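You operate a simulated robot arm through the tools that you are given. There is no shell and no other tool.

You are at the controls of a simulated robot arm. One attempt, no reset.

JOB
File the rough spot off the bucket's bottom, then paint a patch over it.
Fine: use the block file, the teal brush and the paint tin; put file and brush back. Set down upright: block file, paint brush. A coat counts when it lies all over at full strength: go over it till it gets no stronger. What is to be rubbed or washed off counts as gone when no trace of it is left.

Only the result counts: the job must be done as asked and must still hold three seconds after the hand-in. Knocking over, shifting, dropping, spilling or breaking anything else fails it.

ROBOT AND FRAMES
A 6-joint arm with a two-finger gripper on a trunk, on a base that moves. Base frame: it is fixed to the floor where the robot stands at the start and does not move with it; the origin is under the middle of the robot, x ahead of it, y to its left, z up. Lengths are in m, angles in degrees, forces in N, time in s.
It reaches about 0.94 m from its shoulder. Its first joint turns from -166.0 to 166.0 degrees. Places, roughly: block file [1.75, 0.75, 1]; paint brush [1.75, 0.75, 1]; paint tin [1.75, 0.75, 0.75]; small bucket (16x17x17 cm) [2, 0.9, 1]. Payload 2.54 kg.
The tool frame sits at the grasp point between the pads (the TCP): z along the fingers, y along the line on which they close. The tips reach 0.03 m beyond it. The gripper opens to 0.116 m; its body begins 0.095 m behind the TCP.
Orientation is told as [roll, pitch, yaw] about the base's x, y, z axes, in that order, counted from this pose: with the fingers straight down and closing along the base's y, the tool's x points along the base's -x, its y along +y and its z along -z.

CONTROLS
- The arm moves only by the tool send_rows. Its argument "motion" is a list of rows, each an object of numbers (a shift or turn left out is 0, a gripper value left out holds the last): "dx", "dy", "dz": the shift along the tool's x, y, z in units of 50 mm (1.0 is 50 mm); "wx", "wy", "wz": the turn, a rotation vector about the tool's x, y, z in units of 4 degrees (1.0 is 4 degrees). In form: [{"dx": .., "dy": .., "dz": .., "wx": .., "wy": .., "wz": ..}, ...]. A call has 1 to 20 rows; each row shifts and turns the commanded pose from where the row before left it, along the tool's axes as they then stand. "jaw" is the finger opening in m, from 0 to 0.116, set as the call begins (left out, the last holds). A call with a number of a shift or a turn outside -1 to 1 is refused whole. A row lasts 0.2 s, in which the tool goes at most 0.05 m and 8.6 degrees; a call with a longer step from one row to the next is refused whole, and so is a gripper value outside its range. A pose out of reach is approached as far as the arm can. The call stops where the force on the tool passes 40 N (or 10 N more than at its start, if that is more) or the arm is blocked; 0.2 s more then pass. Each finger travels about 0.072 m/s and halts on what it meets, pressing with about 27 N; the grip force reading is that of the motor and also rises with nothing between the fingers. The clock runs only during rows and for 0.2 s after the last one: add rows that do not move to give the fingers time. It gives the time, the measured TCP pose, the force on the tool (base axes), the opening and the grip force at its end, in the units of the frame above (readings bear some noise), with the torque about the TCP (base axes, N m) and any sound that the robot's microphone picked up.
- Cameras (640 x 400 px; columns grow to the right, rows downward): "scene" is now at [-0.0306, 0.1502, 1.4103]; the picture's right is [0.01, -1.00, 0.00], its down [-0.55, -0.00, -0.84] and it looks along [0.84, 0.01, -0.55] (base axes); focal length 295 px, centre (320, 200). "wrist" rides on the gripper at [0.069, -0.015, -0.122] in the tool frame; the picture's right is [0.21, 0.98, 0.00], its down [-0.83, 0.18, -0.53] and it looks along [-0.52, 0.11, 0.85] (tool axes); focal length 251 px, centre (320, 200).
- grab_frame(camera): a new picture of that camera. The clock stands still meanwhile.
- base_move(legs): drives the robot by 1 to 6 legs, each [ahead, left, turn to the left] in m, m and degrees, along the robot's own axes; the way and the turn of a leg run together, so that a leg with both is an arc; at most 1.5 m and 180 degrees a leg. The arm and the cameras ride along, it lands a little off, and it stops where it bumps. It gives what a move gives.
- turn_head(pan, tilt): turns the head with the scene camera to pan (to the left, within 120 degrees either way) and tilt (down, from -29 to 69), counted from straight ahead of the robot. It gives what a move gives.
- probe_pixels(camera, pixels): there is no depth. For up to 12 entries [column, row, z] of the newest picture of that camera ("zoom" is the newest enlarged one), the place [x, y] in the base frame at which the ray of that pixel passes the height z, good to about 0.002 m. The clock stands still meanwhile.
- inspect(camera, box): a new picture of the part [left, top, right, bottom] of that camera's present view, enlarged. The clock stands still meanwhile.
- job_done(): hands the job in; it is judged then, once.

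Leave the gripper open and the arm clear of the work at the hand-in unless told otherwise.

The tools are called after "Request:" as a command line: name --argument value ..., lists and objects as JSON in quotes. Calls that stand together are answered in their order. send_rows: Moves the arm, as the interface text tells. Its arguments: {"type":"object","properties":{"motion":{"type":"array"},"jaw":{"type":"number"}},"required":["motion"]} The other tools are called the same way: base_move (legs) drives the base; turn_head (pan, tilt) turns the head that bears the scene camera; grab_frame (camera) takes a picture; probe_pixels (camera, pixels) gives the place at which the rays of pixels pass given heights; inspect (camera, box) takes an enlarged picture of a part of a camera's view; job_done () hands the job in.

At the start:

```text
time_s: 0.0
position: [0.673, 0.0763, 1.0509]
tcp_rot: [0.1, 0.0, 0.0]
wrist_force: [-0.4, 1.3, 0.5]
wrist_torque: [0.0, 0.03, 0.04]
gripper_width: 0.116
grasp_force: 0.0
robot x, y, heading: [-0.0005, -0.0023, 0.2]
head pan, tilt (commanded): [0.5, 33.3]
```

scene: 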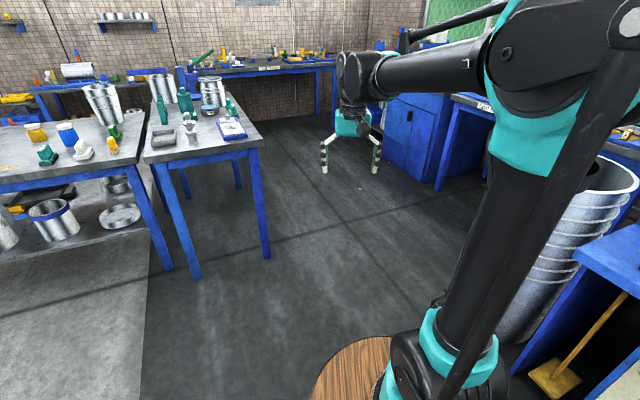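
wrist: 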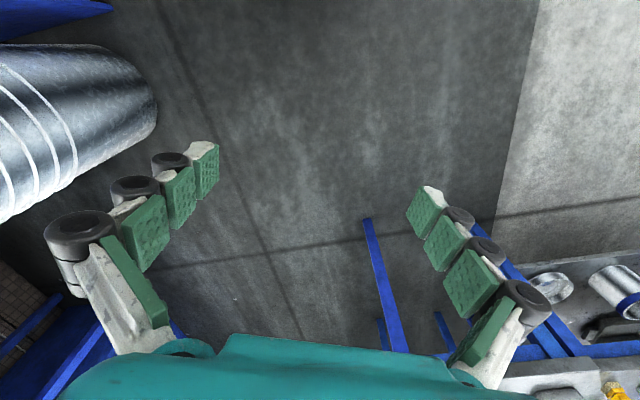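

I see a table at left-centre (columns 145–260, rows 90–160) with tools and buckets on it. I'll enlarge that part to find the file, brush, tin and bucket.

Request:
inspect --camera "scene" --box '[130, 60, 270, 150]'

Request:
inspect --camera "scene" --box '[0, 60, 150, 190]'

```text
4.44 times, centred on (200, 105) of scene
```

zoom: 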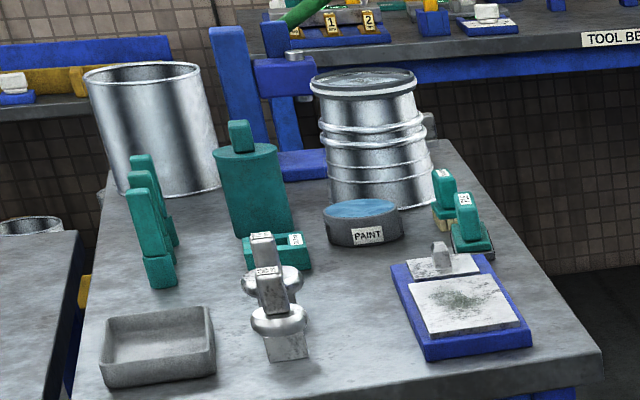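

```text
3.08 times, centred on (75, 125) of scene
```

zoom: 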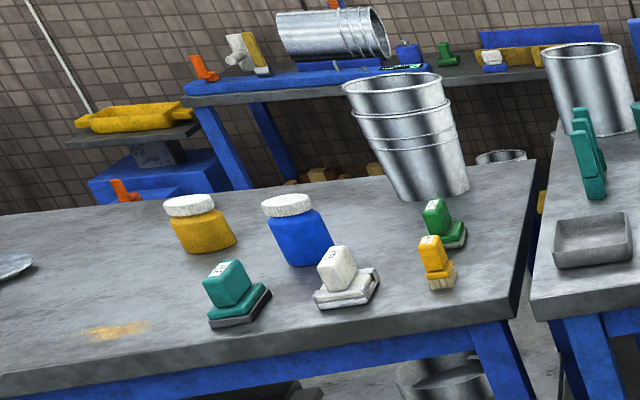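

The central table holds an open bucket, an upturned bucket, a PAINT tin with blue paint, teal brushes/tools. I'll probe some of those at about table height to get their places.

Request:
probe_pixels --camera "scene" --pixels '[[213.5, 106, 0.8], [213.5, 106, 0.75], [209, 112, 0.75], [209, 112, 0.8], [232, 112, 0.75], [265, 146, 0.75], [144, 150, 0.75], [227, 92, 0.75]]'

Request:
inspect --camera "scene" --box '[190, 70, 254, 110]'

```text
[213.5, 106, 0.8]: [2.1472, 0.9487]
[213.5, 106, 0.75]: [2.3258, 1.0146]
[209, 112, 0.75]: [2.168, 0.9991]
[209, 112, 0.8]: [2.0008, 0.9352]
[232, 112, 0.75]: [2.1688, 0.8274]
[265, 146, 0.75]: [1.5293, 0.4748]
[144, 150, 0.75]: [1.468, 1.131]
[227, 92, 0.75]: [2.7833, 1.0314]
```

```text
10.00 times, centred on (222, 90) of scene
```

zoom: 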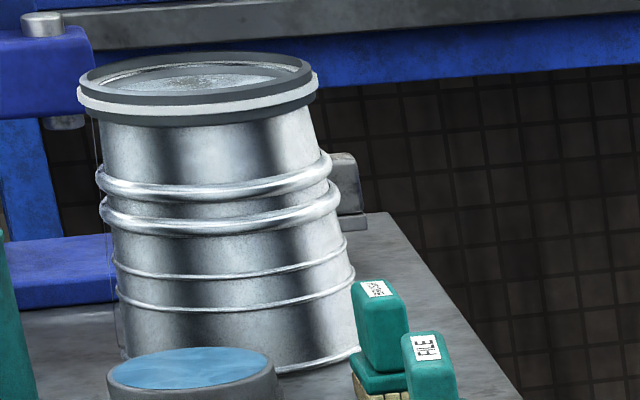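

The upturned bucket, with a tin, a "FILE" block and a teal brush beside it, stands at the right rear of the table. I'll drive ahead to see it from nearer; the floor right of the table (y<0.4) looks free.

Request:
base_move --legs '[[0.8, -0.15, 0]]'

Request:
turn_head --pan 40 --tilt 30

Request:
grab_frame --camera "scene"

```text
time_s: 4.3
position: [1.4714, -0.0708, 1.0501]
tcp_rot: [0.0, -0.1, 0.1]
wrist_force: [-0.6, 0.0, -0.3]
wrist_torque: [0.0, -0.01, -0.04]
gripper_width: 0.116
grasp_force: 0.1
robot x, y, heading: [0.8006, -0.1476, 0.1]
head pan, tilt (commanded): [0.5, 33.3]
```

```text
time_s: 5.4
position: [1.4725, -0.0711, 1.0506]
tcp_rot: [-0.1, 0.1, 0.1]
wrist_force: [0.0, 0.3, -0.4]
wrist_torque: [0.02, -0.02, 0.01]
gripper_width: 0.1158
grasp_force: 0.1
robot x, y, heading: [0.7995, -0.1477, -0.0]
head pan, tilt (commanded): [40.0, 30.0]
```

```text
taken
```

scene: 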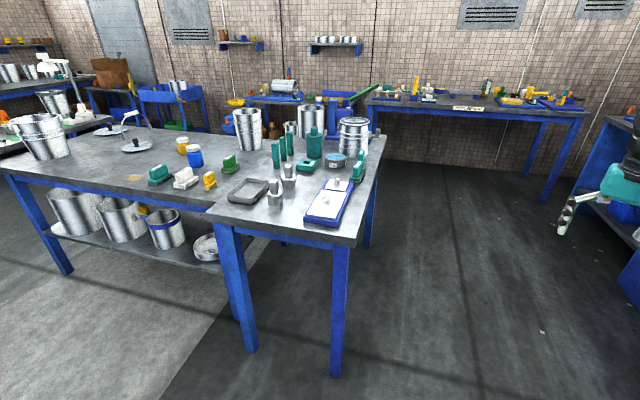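

Request:
probe_pixels --camera "scene" --pixels '[[352, 246, 0.8], [386, 137, 0.8], [204, 210, 0.8], [352, 246, 0.85], [386, 137, 0.85], [337, 377, 0.0], [371, 247, 0.0], [250, 350, 0.0]]'

Request:
inspect --camera "scene" --box '[200, 95, 392, 215]'

```text
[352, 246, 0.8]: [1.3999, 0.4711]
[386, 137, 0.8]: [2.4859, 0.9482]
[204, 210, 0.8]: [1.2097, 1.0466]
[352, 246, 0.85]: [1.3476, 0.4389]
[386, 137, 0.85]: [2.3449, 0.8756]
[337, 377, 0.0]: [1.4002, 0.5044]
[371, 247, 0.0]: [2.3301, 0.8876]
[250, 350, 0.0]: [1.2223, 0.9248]
```

```text
3.33 times, centred on (296, 155) of scene
```

zoom: 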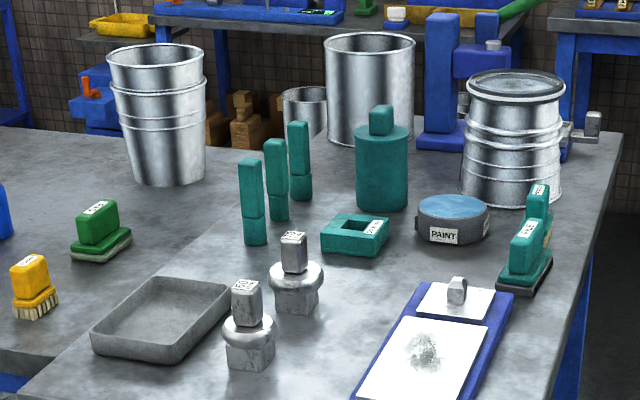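

The table is turned about 22°, its right edge running from about (1.38,0.46) to (2.38,0.9), with the top near z≈0.82. I'll probe the bucket, tin, file and brush foot points.

Request:
probe_pixels --camera "zoom" --pixels '[[510, 200, 0.82], [452, 235, 0.82], [520, 285, 0.82], [545, 245, 0.82], [513, 82, 1.0], [455, 208, 0.87], [430, 310, 0.83], [370, 160, 0.82], [620, 150, 0.82]]'

Request:
turn_head --pan 0 --tilt 35

Request:
grab_frame --camera "scene"

```text
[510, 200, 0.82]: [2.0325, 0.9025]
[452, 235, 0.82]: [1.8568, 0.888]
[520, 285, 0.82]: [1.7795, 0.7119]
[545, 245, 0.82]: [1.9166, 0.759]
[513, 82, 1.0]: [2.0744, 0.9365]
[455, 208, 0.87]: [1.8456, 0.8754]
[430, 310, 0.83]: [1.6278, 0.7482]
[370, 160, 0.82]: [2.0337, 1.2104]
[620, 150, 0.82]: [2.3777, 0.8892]
```

```text
time_s: 6.5
position: [1.4716, -0.0692, 1.0504]
tcp_rot: [0.0, 0.0, 0.2]
wrist_force: [-0.6, 0.2, -0.5]
wrist_torque: [-0.01, -0.01, -0.03]
gripper_width: 0.1159
grasp_force: 0.1
robot x, y, heading: [0.7975, -0.1457, 0.2]
head pan, tilt (commanded): [0.0, 35.0]
```

```text
taken
```

scene: 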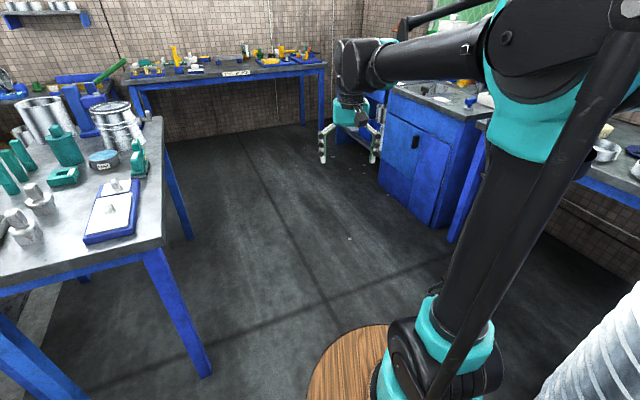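

The floor between table and cabinet is free. I'll raise the arm 10 cm first, then drive to the table's right side at about (2.2,-0.15) and turn to face it (heading ≈112°).

Request:
send_rows --motion '[{"dz": -0.7}, {"dz": -0.7}, {"dz": -0.7}]'

Request:
base_move --legs '[[1.4, 0, 0], [0, 0, 112]]'

Request:
turn_head --pan 0 --tilt 35

Request:
grab_frame --camera "scene"

```text
time_s: 7.3
position: [1.471, -0.0694, 1.1566]
tcp_rot: [0.1, 0.0, 0.1]
wrist_force: [-0.2, 0.7, -1.2]
wrist_torque: [-0.01, 0.02, 0.02]
gripper_width: 0.1159
grasp_force: 0.0
robot x, y, heading: [0.7997, -0.1458, 0.1]
head pan, tilt (commanded): [0.0, 35.0]
```

```text
time_s: 18.9
position: [1.8946, 0.4664, 1.1563]
tcp_rot: [0.0, 0.0, 111.1]
wrist_force: [-0.3, 0.6, -0.4]
wrist_torque: [-0.03, 0.03, -0.03]
gripper_width: 0.1159
grasp_force: 0.0
robot x, y, heading: [2.2095, -0.1295, 110.9]
head pan, tilt (commanded): [0.0, 35.0]
```

```text
time_s: 19.5
position: [1.8957, 0.4653, 1.1558]
tcp_rot: [0.0, 0.0, 111.1]
wrist_force: [0.4, -0.3, -0.1]
wrist_torque: [0.01, -0.01, 0.01]
gripper_width: 0.116
grasp_force: 0.1
robot x, y, heading: [2.2111, -0.1324, 111.3]
head pan, tilt (commanded): [0.0, 35.0]
```

```text
taken
```

scene: 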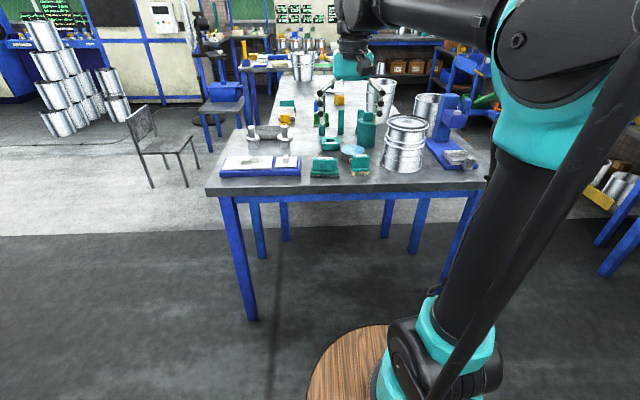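

I now face the table's right side. Let me probe the bucket (405,145), file (322,167), brush (361,167) and tin (352,152), and enlarge the view.

Request:
probe_pixels --camera "scene" --pixels '[[402, 172, 0.82], [324, 177, 0.82], [360, 176, 0.82], [352, 150, 0.86], [406, 124, 1.0], [205, 190, 0.82], [482, 188, 0.82], [455, 166, 0.82], [250, 320, 0.0]]'

Request:
inspect --camera "scene" --box '[200, 80, 500, 210]'

Request:
inspect --camera "scene" --box '[300, 100, 440, 190]'

```text
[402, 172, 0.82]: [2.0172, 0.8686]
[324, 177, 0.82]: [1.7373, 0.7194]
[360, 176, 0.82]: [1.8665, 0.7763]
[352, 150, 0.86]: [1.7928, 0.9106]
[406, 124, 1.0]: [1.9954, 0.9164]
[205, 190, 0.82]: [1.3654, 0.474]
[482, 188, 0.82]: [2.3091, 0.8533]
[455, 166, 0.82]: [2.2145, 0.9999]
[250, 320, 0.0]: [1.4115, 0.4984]
```

```text
2.13 times, centred on (350, 145) of scene
```

zoom: 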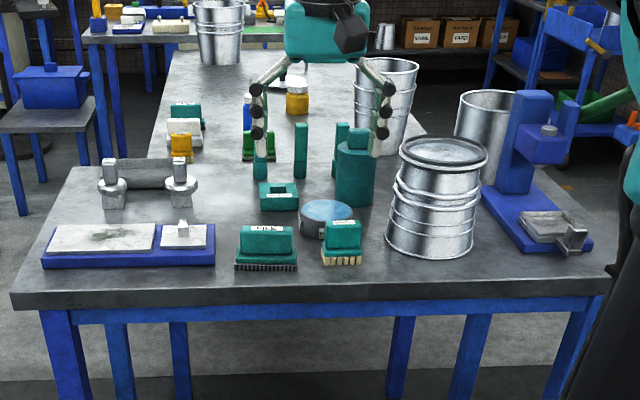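

```text
4.44 times, centred on (370, 145) of scene
```

zoom: 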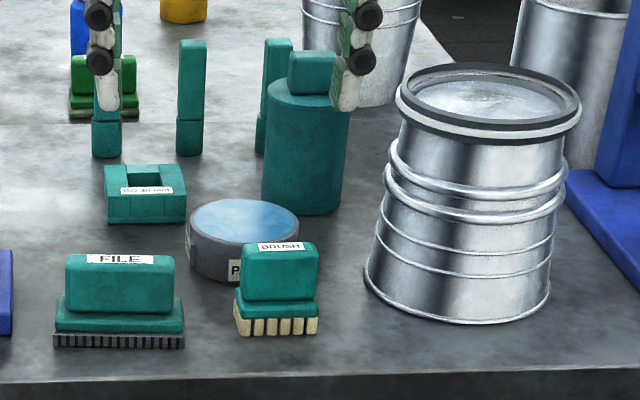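

All clear ahead; the table edge is 0.87 m ahead of the robot's middle. I'll drive 0.3 m ahead, with the gripper staying at z≈1.16 above everything on the near side.

Request:
base_move --legs '[[0.3, 0, 1]]'

Request:
turn_head --pan -5 --tilt 45

Request:
grab_frame --camera "scene"

Request:
grab_frame --camera "wrist"

```text
time_s: 21.5
position: [1.7799, 0.7374, 1.1556]
tcp_rot: [0.0, 0.0, 111.8]
wrist_force: [-1.1, 0.1, 0.8]
wrist_torque: [0.05, -0.01, -0.01]
gripper_width: 0.1162
grasp_force: 0.1
robot x, y, heading: [2.1013, 0.1396, 112.0]
head pan, tilt (commanded): [0.0, 35.0]
```

```text
time_s: 22.2
position: [1.779, 0.7368, 1.1554]
tcp_rot: [-0.1, 0.0, 111.8]
wrist_force: [-0.6, -0.3, -0.1]
wrist_torque: [0.04, -0.02, 0.02]
gripper_width: 0.1161
grasp_force: 0.2
robot x, y, heading: [2.1009, 0.1427, 111.8]
head pan, tilt (commanded): [-5.0, 45.0]
```

```text
taken
```

scene: 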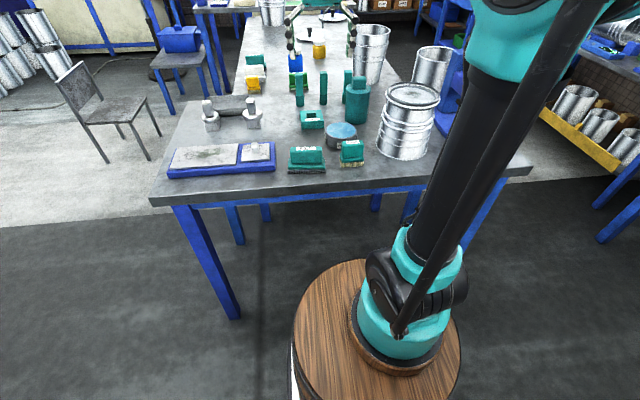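

```text
taken
```

wrist: 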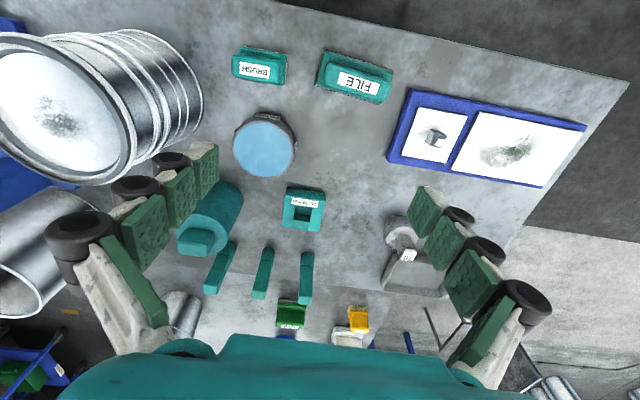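

The wrist camera sees the rough spot on the bucket bottom (about (58,118)), the brush (260,65), the file (355,78) and the tin (265,145). I'll enlarge both views for measurement.

Request:
inspect --camera "scene" --box '[270, 70, 460, 189]'

Request:
inspect --camera "wrist" --box '[0, 20, 210, 200]'

Request:
inspect --camera "wrist" --box '[210, 30, 410, 190]'

```text
3.36 times, centred on (365, 130) of scene
```

zoom: 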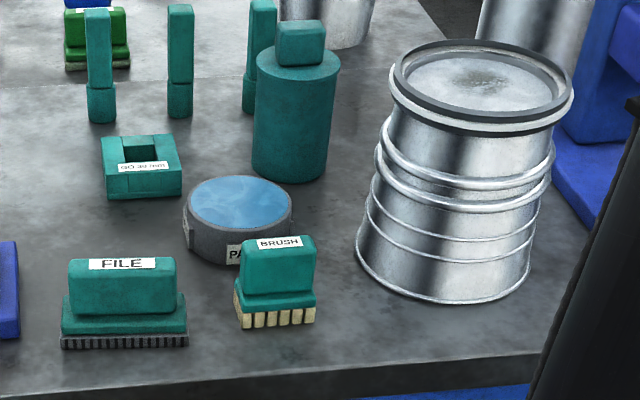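

```text
2.22 times, centred on (105, 110) of wrist
```

zoom: 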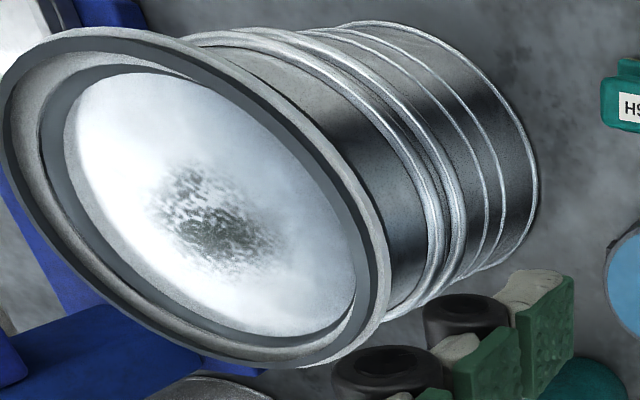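

```text
2.50 times, centred on (310, 110) of wrist
```

zoom: 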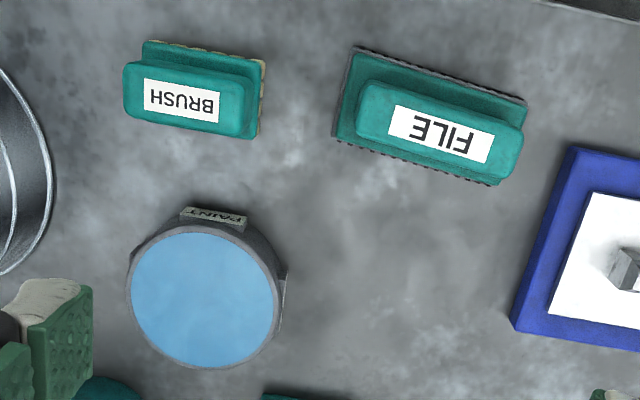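

I'll triangulate table height with the file's bottom corners in both cameras: first the wrist zoom.

Request:
probe_pixels --camera "zoom" --pixels '[[358, 47, 0.8], [358, 47, 0.84], [527, 102, 0.8], [527, 102, 0.84], [333, 138, 0.8], [333, 138, 0.84], [264, 60, 0.8], [264, 60, 0.84], [258, 138, 0.8], [258, 138, 0.84], [146, 42, 0.8], [146, 42, 0.84]]'

Request:
inspect --camera "scene" --box '[270, 70, 460, 189]'

Request:
probe_pixels --camera "zoom" --pixels '[[60, 348, 0.8], [60, 348, 0.84], [188, 347, 0.8], [188, 347, 0.84], [241, 329, 0.8], [241, 329, 0.84], [314, 322, 0.8], [314, 322, 0.84], [235, 305, 0.8], [235, 305, 0.84]]'

```text
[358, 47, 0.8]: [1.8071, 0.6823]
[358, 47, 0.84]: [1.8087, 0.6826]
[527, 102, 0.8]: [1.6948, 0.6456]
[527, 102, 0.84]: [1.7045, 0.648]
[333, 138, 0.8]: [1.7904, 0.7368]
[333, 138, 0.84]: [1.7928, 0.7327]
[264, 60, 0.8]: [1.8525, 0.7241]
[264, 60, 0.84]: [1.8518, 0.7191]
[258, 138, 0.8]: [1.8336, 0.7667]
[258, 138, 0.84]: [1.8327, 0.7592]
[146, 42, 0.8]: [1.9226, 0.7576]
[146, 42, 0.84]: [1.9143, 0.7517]
```

```text
3.36 times, centred on (365, 130) of scene
```

zoom: 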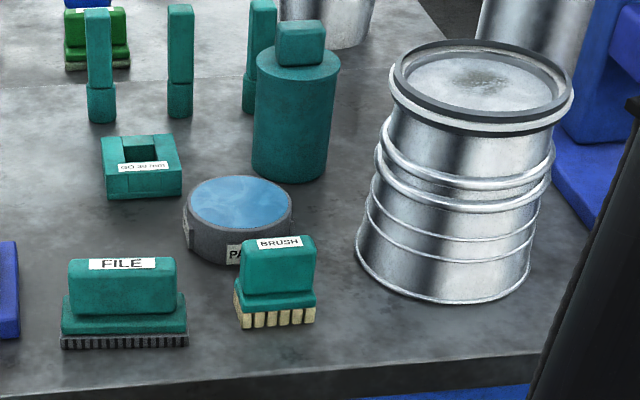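

```text
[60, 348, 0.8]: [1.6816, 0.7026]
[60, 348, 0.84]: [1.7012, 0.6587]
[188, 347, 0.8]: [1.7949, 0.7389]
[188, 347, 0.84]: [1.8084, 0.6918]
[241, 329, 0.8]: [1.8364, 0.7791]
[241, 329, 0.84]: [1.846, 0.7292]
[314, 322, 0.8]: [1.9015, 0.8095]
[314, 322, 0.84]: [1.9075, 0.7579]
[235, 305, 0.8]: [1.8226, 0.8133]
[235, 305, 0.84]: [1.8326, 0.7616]
```

Table top comes out at z≈0.849 (both cameras agree). Now a close-up of the bucket bottom in both cameras to measure its ring and rough spot.

Request:
inspect --camera "scene" --box '[376, 76, 448, 121]'

Request:
probe_pixels --camera "zoom" --pixels '[[320, 200, 1.0], [320, 200, 1.04]]'

Request:
inspect --camera "wrist" --box '[0, 20, 160, 200]'

```text
8.89 times, centred on (412, 98) of scene
```

zoom: 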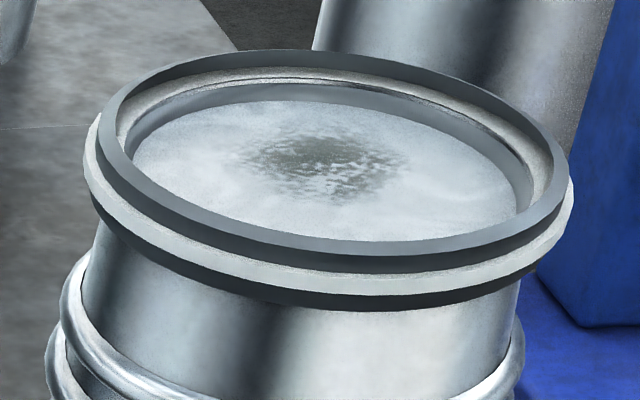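

```text
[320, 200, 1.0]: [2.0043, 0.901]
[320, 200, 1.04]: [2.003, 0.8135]
```

```text
2.22 times, centred on (80, 110) of wrist
```

zoom: 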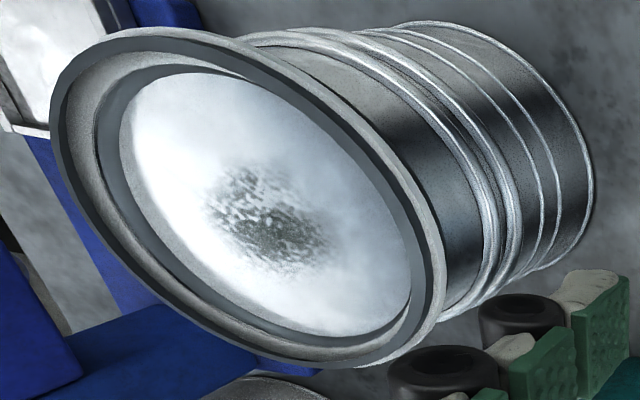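

I'll fly the wrist camera over the bucket (TCP to about (2.07,0.78,1.21)) to see the ring and spot from above.

Request:
send_rows --motion '[{"dz": -0.8}, {"dx": 0.191, "dy": -0.823, "dz": -0.05}, {"dx": 0.191, "dy": -0.823, "dz": -0.05}, {"dx": 0.191, "dy": -0.823, "dz": -0.05}, {"dx": 0.191, "dy": -0.823, "dz": -0.05}, {"dx": 0.191, "dy": -0.823, "dz": -0.05}, {"dx": 0.191, "dy": -0.823, "dz": -0.05}, {"dx": 0.191, "dy": -0.823}, {}]'

Request:
grab_frame --camera "wrist"

Request:
grab_frame --camera "scene"

```text
time_s: 24.2
position: [2.0728, 0.7804, 1.2126]
tcp_rot: [0.0, 0.0, 111.7]
wrist_force: [-0.2, -0.5, -0.2]
wrist_torque: [0.01, 0.01, 0.02]
gripper_width: 0.1162
grasp_force: 0.1
robot x, y, heading: [2.0973, 0.144, 111.9]
head pan, tilt (commanded): [-5.0, 45.0]
```

```text
taken
```

wrist: 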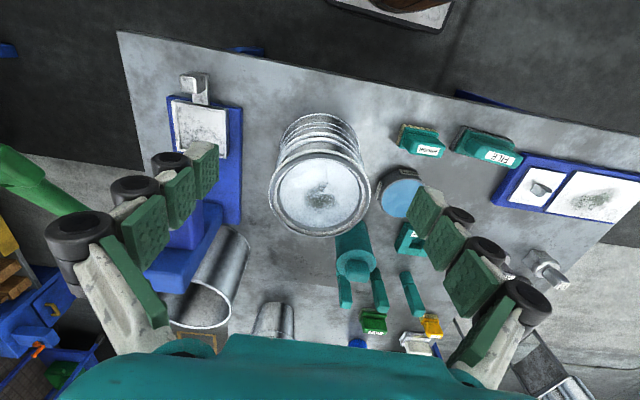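

```text
taken
```

scene: 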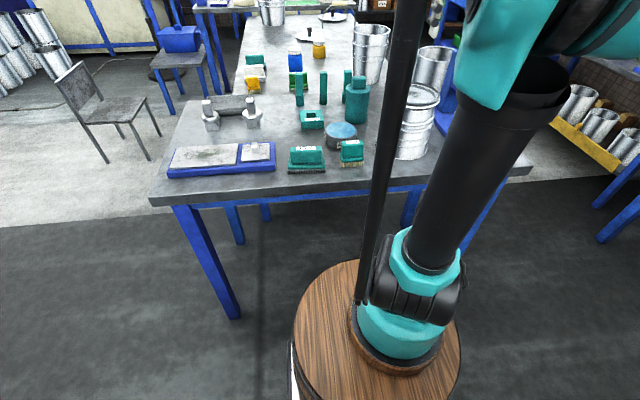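

Now the bucket bottom is seen well at (320,190) in the wrist picture. I'll enlarge it.

Request:
inspect --camera "wrist" --box '[256, 105, 384, 245]'

```text
2.86 times, centred on (320, 175) of wrist
```

zoom: 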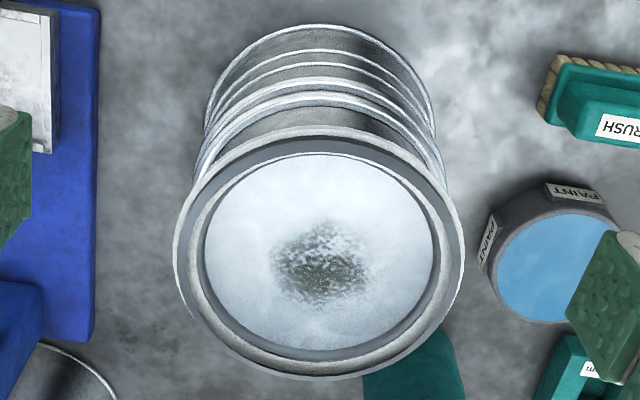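

I'll probe the ring's outer and inner edges, the spot's extents, and the table-level objects.

Request:
probe_pixels --camera "zoom" --pixels '[[174, 250, 1.01], [463, 250, 1.01], [325, 133, 1.01], [318, 378, 1.01], [203, 250, 1.01], [434, 250, 1.01], [322, 155, 1.01], [318, 352, 1.01], [322, 265, 1.01], [272, 265, 1.01], [372, 270, 1.01], [322, 220, 1.01]]'

Request:
probe_pixels --camera "zoom" --pixels '[[322, 310, 1.01], [322, 265, 1.03], [203, 250, 1.03], [434, 250, 1.03], [206, 130, 0.85], [436, 130, 0.85], [320, 26, 0.85]]'

```text
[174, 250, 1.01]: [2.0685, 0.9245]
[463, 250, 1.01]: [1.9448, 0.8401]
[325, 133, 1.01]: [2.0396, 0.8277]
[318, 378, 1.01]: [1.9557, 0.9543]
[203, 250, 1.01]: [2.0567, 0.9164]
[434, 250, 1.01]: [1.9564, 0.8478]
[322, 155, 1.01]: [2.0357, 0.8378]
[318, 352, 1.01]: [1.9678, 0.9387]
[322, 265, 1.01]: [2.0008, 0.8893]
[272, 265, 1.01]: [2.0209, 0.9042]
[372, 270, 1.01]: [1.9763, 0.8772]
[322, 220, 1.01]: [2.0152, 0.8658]
```

```text
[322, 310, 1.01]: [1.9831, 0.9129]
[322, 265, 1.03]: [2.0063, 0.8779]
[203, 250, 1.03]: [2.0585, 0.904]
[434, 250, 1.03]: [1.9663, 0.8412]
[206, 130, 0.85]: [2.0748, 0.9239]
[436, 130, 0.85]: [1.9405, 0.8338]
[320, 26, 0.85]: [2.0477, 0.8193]
```

Ring outer diameter ≈0.15, inner ≈0.12; spot ≈0.05 wide at about (2.00,0.885). Now I'll fly the wrist camera lower over the file to measure file and brush exactly.

Request:
send_rows --motion '[{"dx": 0.139, "dy": 0.904}, {"dx": 0.139, "dy": 0.904}, {"dx": 0.139, "dy": 0.904}, {"dx": 0.139, "dy": 0.904}, {"dx": 0.139, "dy": 0.904}, {"dx": 0.139, "dy": 0.904}, {"dx": 0.139, "dy": 0.904}, {"dz": 0.8}, {"dz": 0.8}, {"dz": 0.8}, {"dz": 0.8}, {}]'

Request:
grab_frame --camera "wrist"

Request:
inspect --camera "scene" --box '[376, 76, 448, 121]'

Request:
probe_pixels --camera "zoom" --pixels '[[325, 163, 1.0], [325, 163, 1.03]]'

```text
time_s: 26.8
position: [1.7978, 0.6182, 1.0499]
tcp_rot: [-0.1, 0.0, 111.7]
wrist_force: [0.7, 0.7, -0.5]
wrist_torque: [-0.03, -0.03, 0.06]
gripper_width: 0.1161
grasp_force: 0.1
robot x, y, heading: [2.1022, 0.1382, 112.0]
head pan, tilt (commanded): [-5.0, 45.0]
```

```text
taken
```

wrist: 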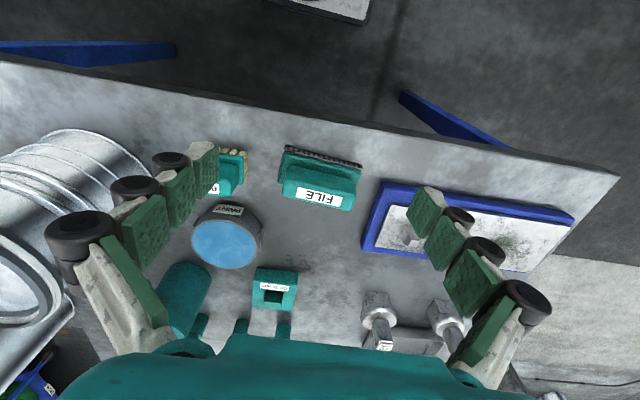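

```text
8.89 times, centred on (412, 98) of scene
```

zoom: 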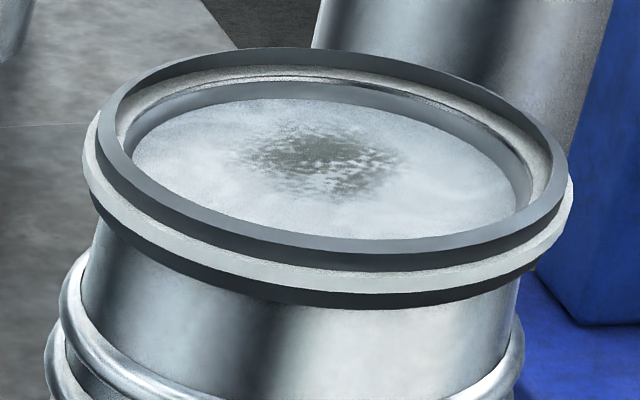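

```text
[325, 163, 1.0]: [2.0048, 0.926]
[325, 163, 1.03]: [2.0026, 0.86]
```

I'll enlarge the file in the wrist view for its dimensions.

Request:
inspect --camera "wrist" --box '[180, 130, 380, 255]'

```text
3.20 times, centred on (280, 192) of wrist
```

zoom: 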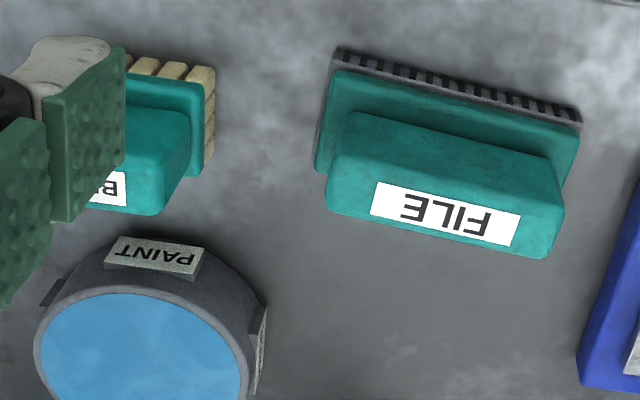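

Request:
probe_pixels --camera "zoom" --pixels '[[335, 46, 0.85], [583, 107, 0.85], [336, 70, 0.87], [580, 131, 0.87], [315, 170, 0.87], [352, 113, 0.92], [326, 200, 0.92], [562, 180, 0.92], [545, 258, 0.92], [335, 205, 0.92], [330, 180, 0.92]]'

Request:
inspect --camera "scene" --box '[280, 125, 376, 185]'

```text
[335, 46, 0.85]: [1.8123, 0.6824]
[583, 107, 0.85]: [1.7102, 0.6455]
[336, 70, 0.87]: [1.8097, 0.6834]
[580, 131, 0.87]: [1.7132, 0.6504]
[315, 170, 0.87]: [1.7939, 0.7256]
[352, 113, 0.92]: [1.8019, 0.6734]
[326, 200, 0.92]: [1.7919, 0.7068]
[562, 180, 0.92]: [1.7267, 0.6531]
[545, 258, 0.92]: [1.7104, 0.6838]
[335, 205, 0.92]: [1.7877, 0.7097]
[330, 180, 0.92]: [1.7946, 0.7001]
```

```text
6.67 times, centred on (328, 155) of scene
```

zoom: 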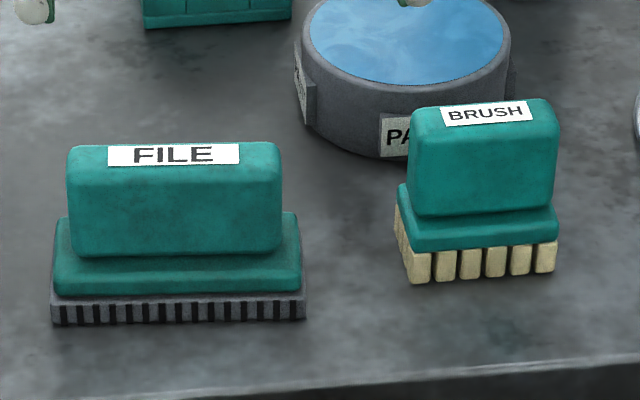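

File base measures ≈0.108×0.054 at yaw ≈20°, so it's a tight fit in the bucket's ring. I'll look at the bucket bottom closer with the wrist camera to measure ring and recess.

Request:
send_rows --motion '[{"dz": -1}, {"dz": -1}, {"dx": -0.339, "dy": -0.854}, {"dx": -0.339, "dy": -0.854}, {"dx": -0.339, "dy": -0.854}, {"dx": -0.339, "dy": -0.854}, {"dx": -0.339, "dy": -0.854}, {"dx": -0.339, "dy": -0.854}, {"dx": -0.339, "dy": -0.854}, {"dz": 0.6}, {"dz": 0.6}, {}]'

Request:
grab_frame --camera "wrist"

Request:
inspect --camera "wrist" --box '[220, 90, 420, 240]'

```text
time_s: 29.4
position: [2.029, 0.8399, 1.0902]
tcp_rot: [0.0, 0.0, 111.8]
wrist_force: [-0.4, -0.5, -0.4]
wrist_torque: [-0.01, -0.03, 0.02]
gripper_width: 0.1159
grasp_force: 0.0
robot x, y, heading: [2.101, 0.1386, 111.7]
head pan, tilt (commanded): [-5.0, 45.0]
```

```text
taken
```

wrist: 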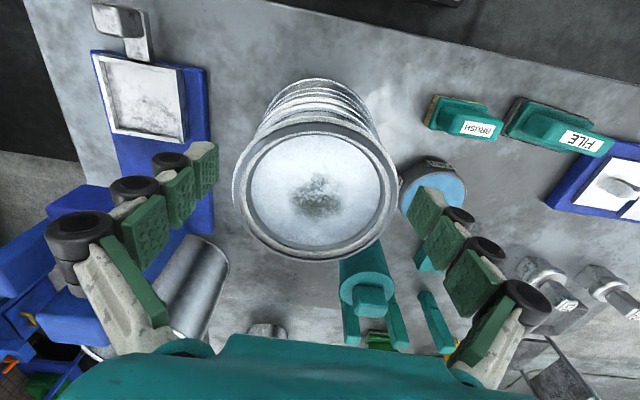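

```text
2.67 times, centred on (320, 165) of wrist
```

zoom: 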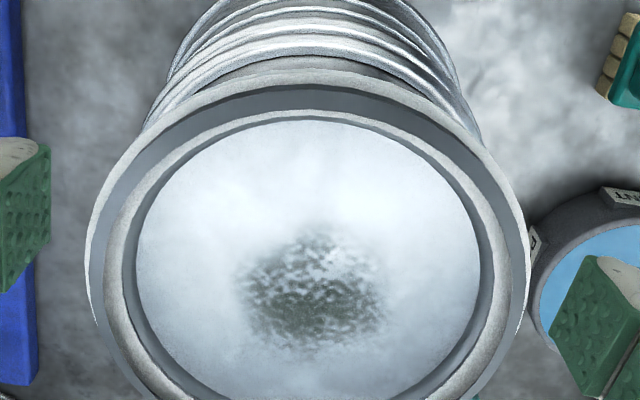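

I'll probe the disc edges, ring edges, and spot at two heights here.

Request:
probe_pixels --camera "zoom" --pixels '[[135, 262, 1.0], [480, 262, 1.0], [135, 262, 1.02], [480, 262, 1.02], [313, 290, 1.0], [313, 290, 1.02], [105, 255, 1.02], [509, 255, 1.02], [85, 255, 1.02], [530, 262, 1.02], [314, 119, 1.0], [314, 119, 1.02]]'

Request:
inspect --camera "wrist" --box '[220, 120, 420, 270]'

Request:
probe_pixels --camera "zoom" --pixels '[[320, 200, 1.01], [240, 215, 1.01], [390, 215, 1.01], [315, 145, 1.01], [310, 270, 1.01]]'

```text
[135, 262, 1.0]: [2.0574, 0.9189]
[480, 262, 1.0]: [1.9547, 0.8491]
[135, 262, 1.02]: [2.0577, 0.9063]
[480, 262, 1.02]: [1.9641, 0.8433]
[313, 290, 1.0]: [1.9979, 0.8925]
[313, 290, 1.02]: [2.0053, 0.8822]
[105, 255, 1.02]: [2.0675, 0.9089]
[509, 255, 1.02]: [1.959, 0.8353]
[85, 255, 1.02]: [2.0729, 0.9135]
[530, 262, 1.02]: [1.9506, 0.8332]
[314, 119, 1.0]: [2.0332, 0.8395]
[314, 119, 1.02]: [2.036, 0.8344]
```

```text
2.67 times, centred on (320, 195) of wrist
```

zoom: 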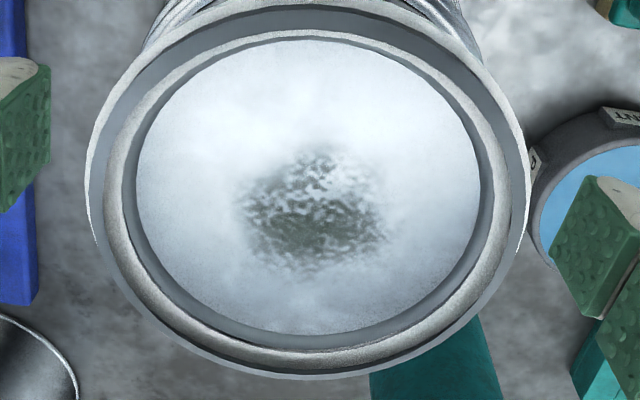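

```text
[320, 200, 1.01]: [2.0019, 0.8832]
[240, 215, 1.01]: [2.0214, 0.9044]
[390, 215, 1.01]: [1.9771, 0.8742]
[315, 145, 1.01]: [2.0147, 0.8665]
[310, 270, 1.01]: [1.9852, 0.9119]
```

I'll triangulate the disc height with its far edge in both cameras.

Request:
probe_pixels --camera "zoom" --pixels '[[306, 333, 1.0], [306, 333, 1.02], [305, 350, 1.0], [305, 350, 1.02], [303, 379, 1.02], [180, 290, 1.0], [180, 290, 1.02], [430, 290, 1.0], [430, 290, 1.02]]'

Request:
inspect --camera "scene" --box '[376, 76, 448, 121]'

```text
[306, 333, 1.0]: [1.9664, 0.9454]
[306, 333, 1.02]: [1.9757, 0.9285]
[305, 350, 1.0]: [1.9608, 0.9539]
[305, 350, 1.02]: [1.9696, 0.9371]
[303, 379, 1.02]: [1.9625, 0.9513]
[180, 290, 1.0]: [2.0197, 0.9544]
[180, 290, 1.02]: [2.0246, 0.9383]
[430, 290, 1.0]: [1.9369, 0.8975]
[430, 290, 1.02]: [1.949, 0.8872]
```

```text
8.89 times, centred on (412, 98) of scene
```

zoom: 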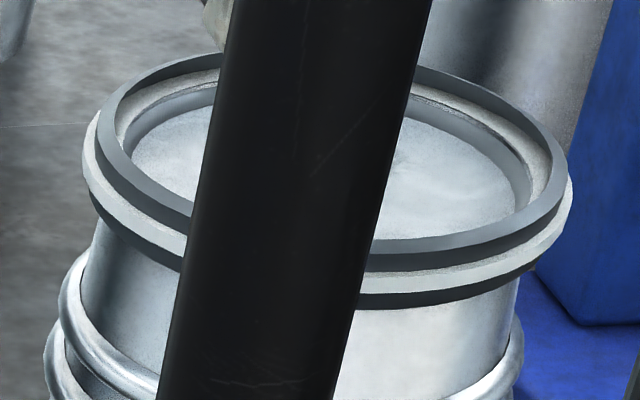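

Request:
probe_pixels --camera "zoom" --pixels '[[131, 160, 1.0], [131, 160, 1.02], [530, 205, 1.0], [530, 205, 1.02], [330, 100, 1.0], [330, 100, 1.02], [330, 68, 1.02], [330, 48, 1.02], [117, 137, 1.02], [555, 165, 1.02], [97, 140, 1.02], [570, 170, 1.02]]'

```text
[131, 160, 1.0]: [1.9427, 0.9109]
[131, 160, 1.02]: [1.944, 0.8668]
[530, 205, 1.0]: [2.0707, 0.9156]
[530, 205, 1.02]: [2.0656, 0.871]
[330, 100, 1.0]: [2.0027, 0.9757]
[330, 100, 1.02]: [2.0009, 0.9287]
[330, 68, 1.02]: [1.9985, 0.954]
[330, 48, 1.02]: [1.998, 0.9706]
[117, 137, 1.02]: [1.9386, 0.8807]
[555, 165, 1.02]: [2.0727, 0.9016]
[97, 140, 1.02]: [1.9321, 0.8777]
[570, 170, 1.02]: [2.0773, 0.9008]
```

Disc ≈0.115–0.12 across, recessed ~1 cm below the ring top (~1.027). I'll now go fetch the file: rise, move over it (centre ≈(1.751,0.690)) with the fingers closing along its long axis (yaw ≈108.5), and look.

Request:
send_rows --motion '[{"dz": -0.8}, {"dx": -0.075, "dy": 0.88, "wz": 0.114}, {"dx": -0.075, "dy": 0.88, "wz": 0.114}, {"dx": -0.075, "dy": 0.88, "wz": 0.114}, {"dx": -0.075, "dy": 0.88, "wz": 0.114}, {"dx": -0.075, "dy": 0.88, "wz": 0.114}, {"dx": -0.075, "dy": 0.88, "wz": 0.114}, {"dx": -0.075, "dy": 0.88, "wz": 0.114}, {"dz": 0.8}, {"dz": 0.8}, {}]' --jaw 0.116

Request:
grab_frame --camera "wrist"

Request:
inspect --camera "scene" --box '[270, 90, 420, 190]'

```text
time_s: 31.8
position: [1.7304, 0.7564, 1.052]
tcp_rot: [0.1, 0.0, 108.6]
wrist_force: [0.2, 0.4, 0.0]
wrist_torque: [-0.01, 0.0, 0.01]
gripper_width: 0.116
grasp_force: 0.1
robot x, y, heading: [2.1003, 0.1407, 112.0]
head pan, tilt (commanded): [-5.0, 45.0]
```

```text
taken
```

wrist: 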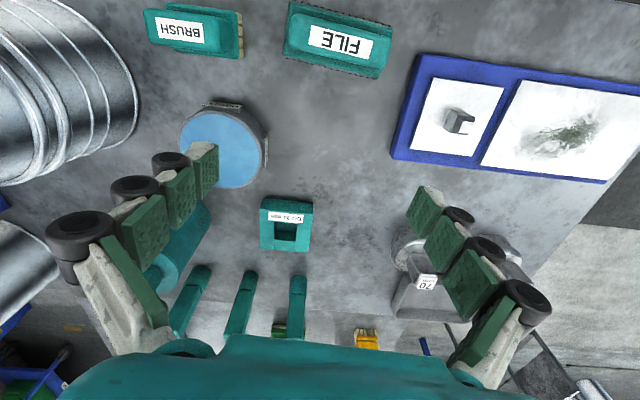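

```text
4.00 times, centred on (345, 140) of scene
```

zoom: 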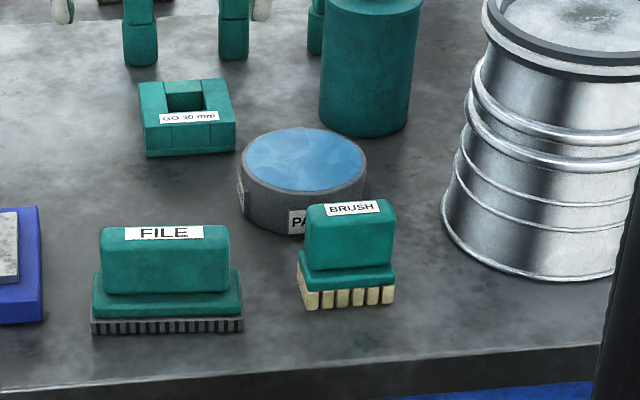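

I overshot in y by 67 mm (my arithmetic). From here the view of file and brush from above is good, so I'll enlarge it before correcting.

Request:
inspect --camera "wrist" --box '[130, 0, 410, 175]'

```text
2.29 times, centred on (270, 88) of wrist
```

zoom: 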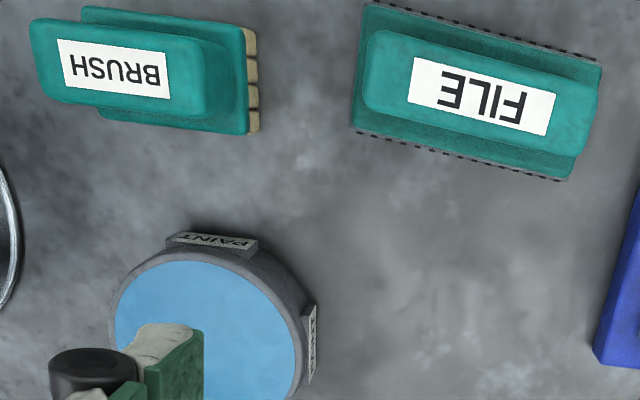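

Request:
probe_pixels --camera "zoom" --pixels '[[365, 2, 0.856], [352, 131, 0.856], [562, 182, 0.856], [603, 62, 0.856], [370, 32, 0.93], [363, 103, 0.93], [576, 152, 0.93], [597, 82, 0.93], [32, 22, 0.93], [40, 97, 0.93], [202, 115, 0.93], [200, 40, 0.93]]'

Request:
probe_pixels --camera "zoom" --pixels '[[248, 28, 0.87], [247, 133, 0.87], [82, 8, 0.87], [100, 115, 0.87], [258, 33, 0.855], [258, 132, 0.855], [108, 310, 0.9], [303, 330, 0.9], [190, 252, 0.9], [113, 310, 0.895], [297, 330, 0.895], [195, 260, 0.895]]'

```text
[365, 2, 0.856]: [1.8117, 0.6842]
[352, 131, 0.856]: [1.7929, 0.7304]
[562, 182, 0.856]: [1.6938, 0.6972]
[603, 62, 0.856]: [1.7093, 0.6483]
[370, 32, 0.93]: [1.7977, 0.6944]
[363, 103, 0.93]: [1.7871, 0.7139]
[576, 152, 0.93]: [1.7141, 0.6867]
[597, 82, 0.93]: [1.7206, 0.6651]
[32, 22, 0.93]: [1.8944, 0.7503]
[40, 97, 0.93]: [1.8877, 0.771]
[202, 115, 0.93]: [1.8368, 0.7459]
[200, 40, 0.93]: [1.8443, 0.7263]
```

```text
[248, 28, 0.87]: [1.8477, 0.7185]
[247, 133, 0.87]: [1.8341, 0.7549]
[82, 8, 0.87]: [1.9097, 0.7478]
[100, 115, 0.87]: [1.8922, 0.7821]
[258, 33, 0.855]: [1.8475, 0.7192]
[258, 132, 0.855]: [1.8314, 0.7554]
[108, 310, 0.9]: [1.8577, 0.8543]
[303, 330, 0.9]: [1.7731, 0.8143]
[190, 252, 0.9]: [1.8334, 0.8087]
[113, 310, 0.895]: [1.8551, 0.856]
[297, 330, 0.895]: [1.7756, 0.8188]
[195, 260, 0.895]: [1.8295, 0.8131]
```

File: base ≈0.107×0.051, centre (1.753,0.690), yaw ≈19°; handle ≈0.082 long. I'll shift 70 mm toward the robot to stand over it, set the jaw at 0.100 and go down to z≈0.98 to look.

Request:
send_rows --motion '[{"dx": 0.7}, {"dx": 0.7}, {"dz": 0.7}, {"dz": 0.7}, {}]' --jaw 0.1

Request:
grab_frame --camera "wrist"

Request:
inspect --camera "scene" --box '[250, 90, 400, 190]'

```text
time_s: 33.0
position: [1.7535, 0.6905, 0.9799]
tcp_rot: [0.1, 0.0, 108.7]
wrist_force: [-0.7, 0.1, 0.6]
wrist_torque: [-0.02, 0.03, 0.02]
gripper_width: 0.0999
grasp_force: 0.1
robot x, y, heading: [2.1042, 0.1406, 111.8]
head pan, tilt (commanded): [-5.0, 45.0]
```

```text
taken
```

wrist: 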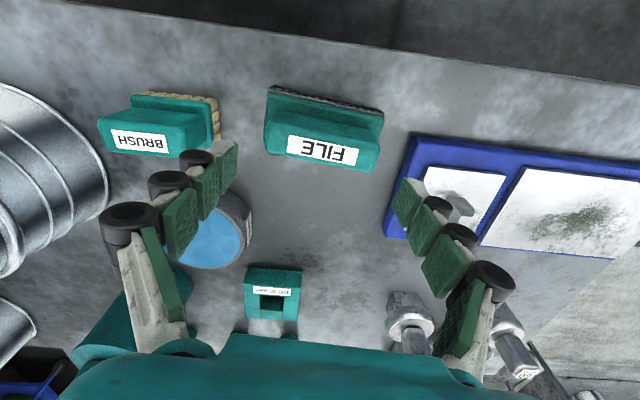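

```text
4.00 times, centred on (325, 140) of scene
```

zoom: 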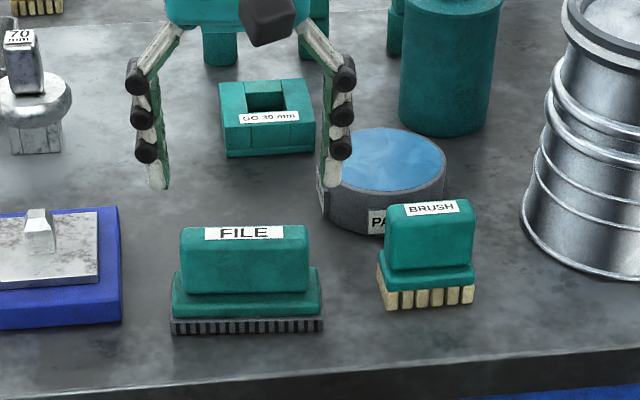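

The file sits centred between the fingers (label at (322,150), tool axis at column 320). I'll go down to z≈0.922 and check the tips against the base flange.

Request:
send_rows --motion '[{"dz": 0.4}, {"dz": 0.4}, {"dz": 0.36}, {}]'

Request:
inspect --camera "scene" --box '[265, 120, 361, 180]'

Request:
inspect --camera "wrist" --box '[180, 100, 460, 275]'

```text
time_s: 34.0
position: [1.7546, 0.6907, 0.9215]
tcp_rot: [0.0, 0.0, 108.5]
wrist_force: [-0.1, -0.8, 0.3]
wrist_torque: [-0.03, -0.01, -0.01]
gripper_width: 0.0998
grasp_force: 0.0
robot x, y, heading: [2.103, 0.1416, 111.9]
head pan, tilt (commanded): [-5.0, 45.0]
```

```text
6.67 times, centred on (313, 150) of scene
```

zoom: 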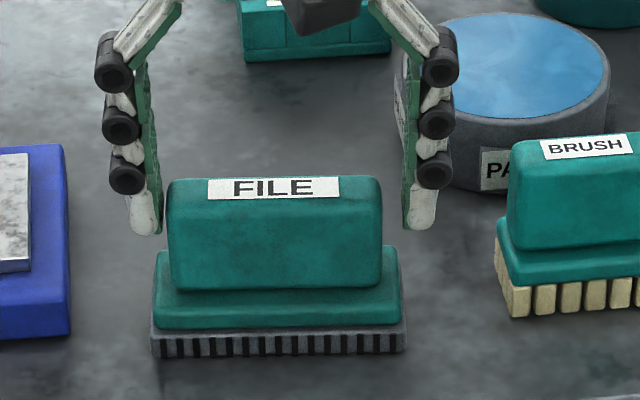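

```text
2.29 times, centred on (320, 188) of wrist
```

zoom: 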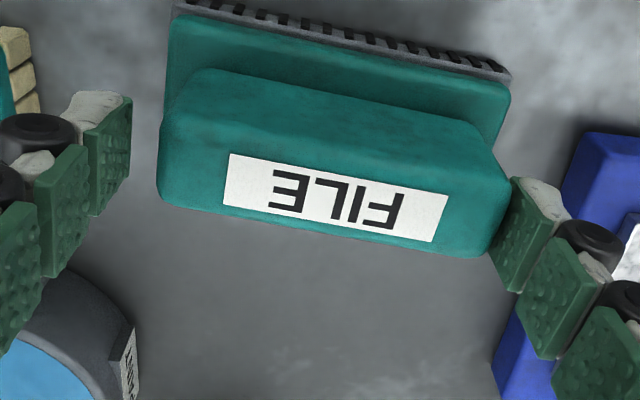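

Handle top is about z=0.916 and its bottom ≈0.873; tips at 0.892 now. The gap is 8 px left vs 23 px right, so I'll shift 3 mm along +y tool and go 12 mm lower, then close.

Request:
send_rows --motion '[{"dy": 0.06}, {"dz": 0.25}, {}]'

Request:
inspect --camera "scene" --box '[265, 120, 361, 180]'

```text
time_s: 34.8
position: [1.7515, 0.6911, 0.9097]
tcp_rot: [0.0, 0.0, 108.7]
wrist_force: [0.9, 1.0, 0.0]
wrist_torque: [0.0, 0.03, -0.07]
gripper_width: 0.1002
grasp_force: 0.0
robot x, y, heading: [2.1046, 0.1453, 111.9]
head pan, tilt (commanded): [-5.0, 45.0]
```

```text
6.67 times, centred on (313, 150) of scene
```

zoom: 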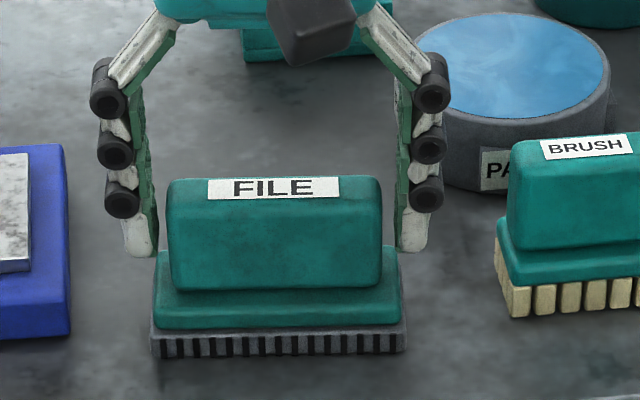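

Well centred now. I'll close the fingers on the handle.

Request:
send_rows --motion '[{}, {}, {}, {}]' --jaw 0.06

Request:
inspect --camera "scene" --box '[265, 120, 361, 180]'

```text
time_s: 35.8
position: [1.751, 0.691, 0.91]
tcp_rot: [-0.1, 0.0, 108.5]
wrist_force: [-1.6, 0.2, 6.5]
wrist_torque: [-0.1, 0.27, 0.04]
gripper_width: 0.0897
grasp_force: 27.6
robot x, y, heading: [2.1048, 0.1365, 111.9]
head pan, tilt (commanded): [-5.0, 45.0]
```

```text
6.67 times, centred on (313, 150) of scene
```

zoom: 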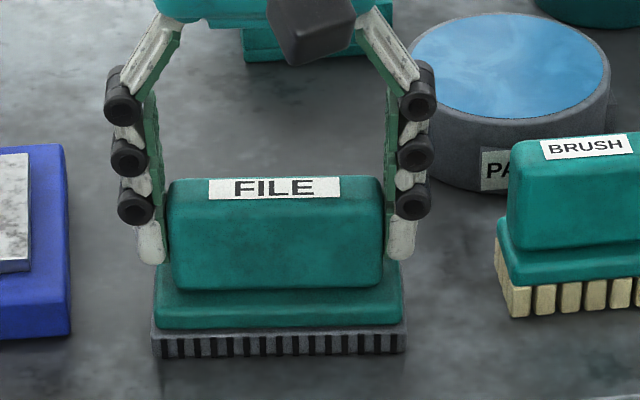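

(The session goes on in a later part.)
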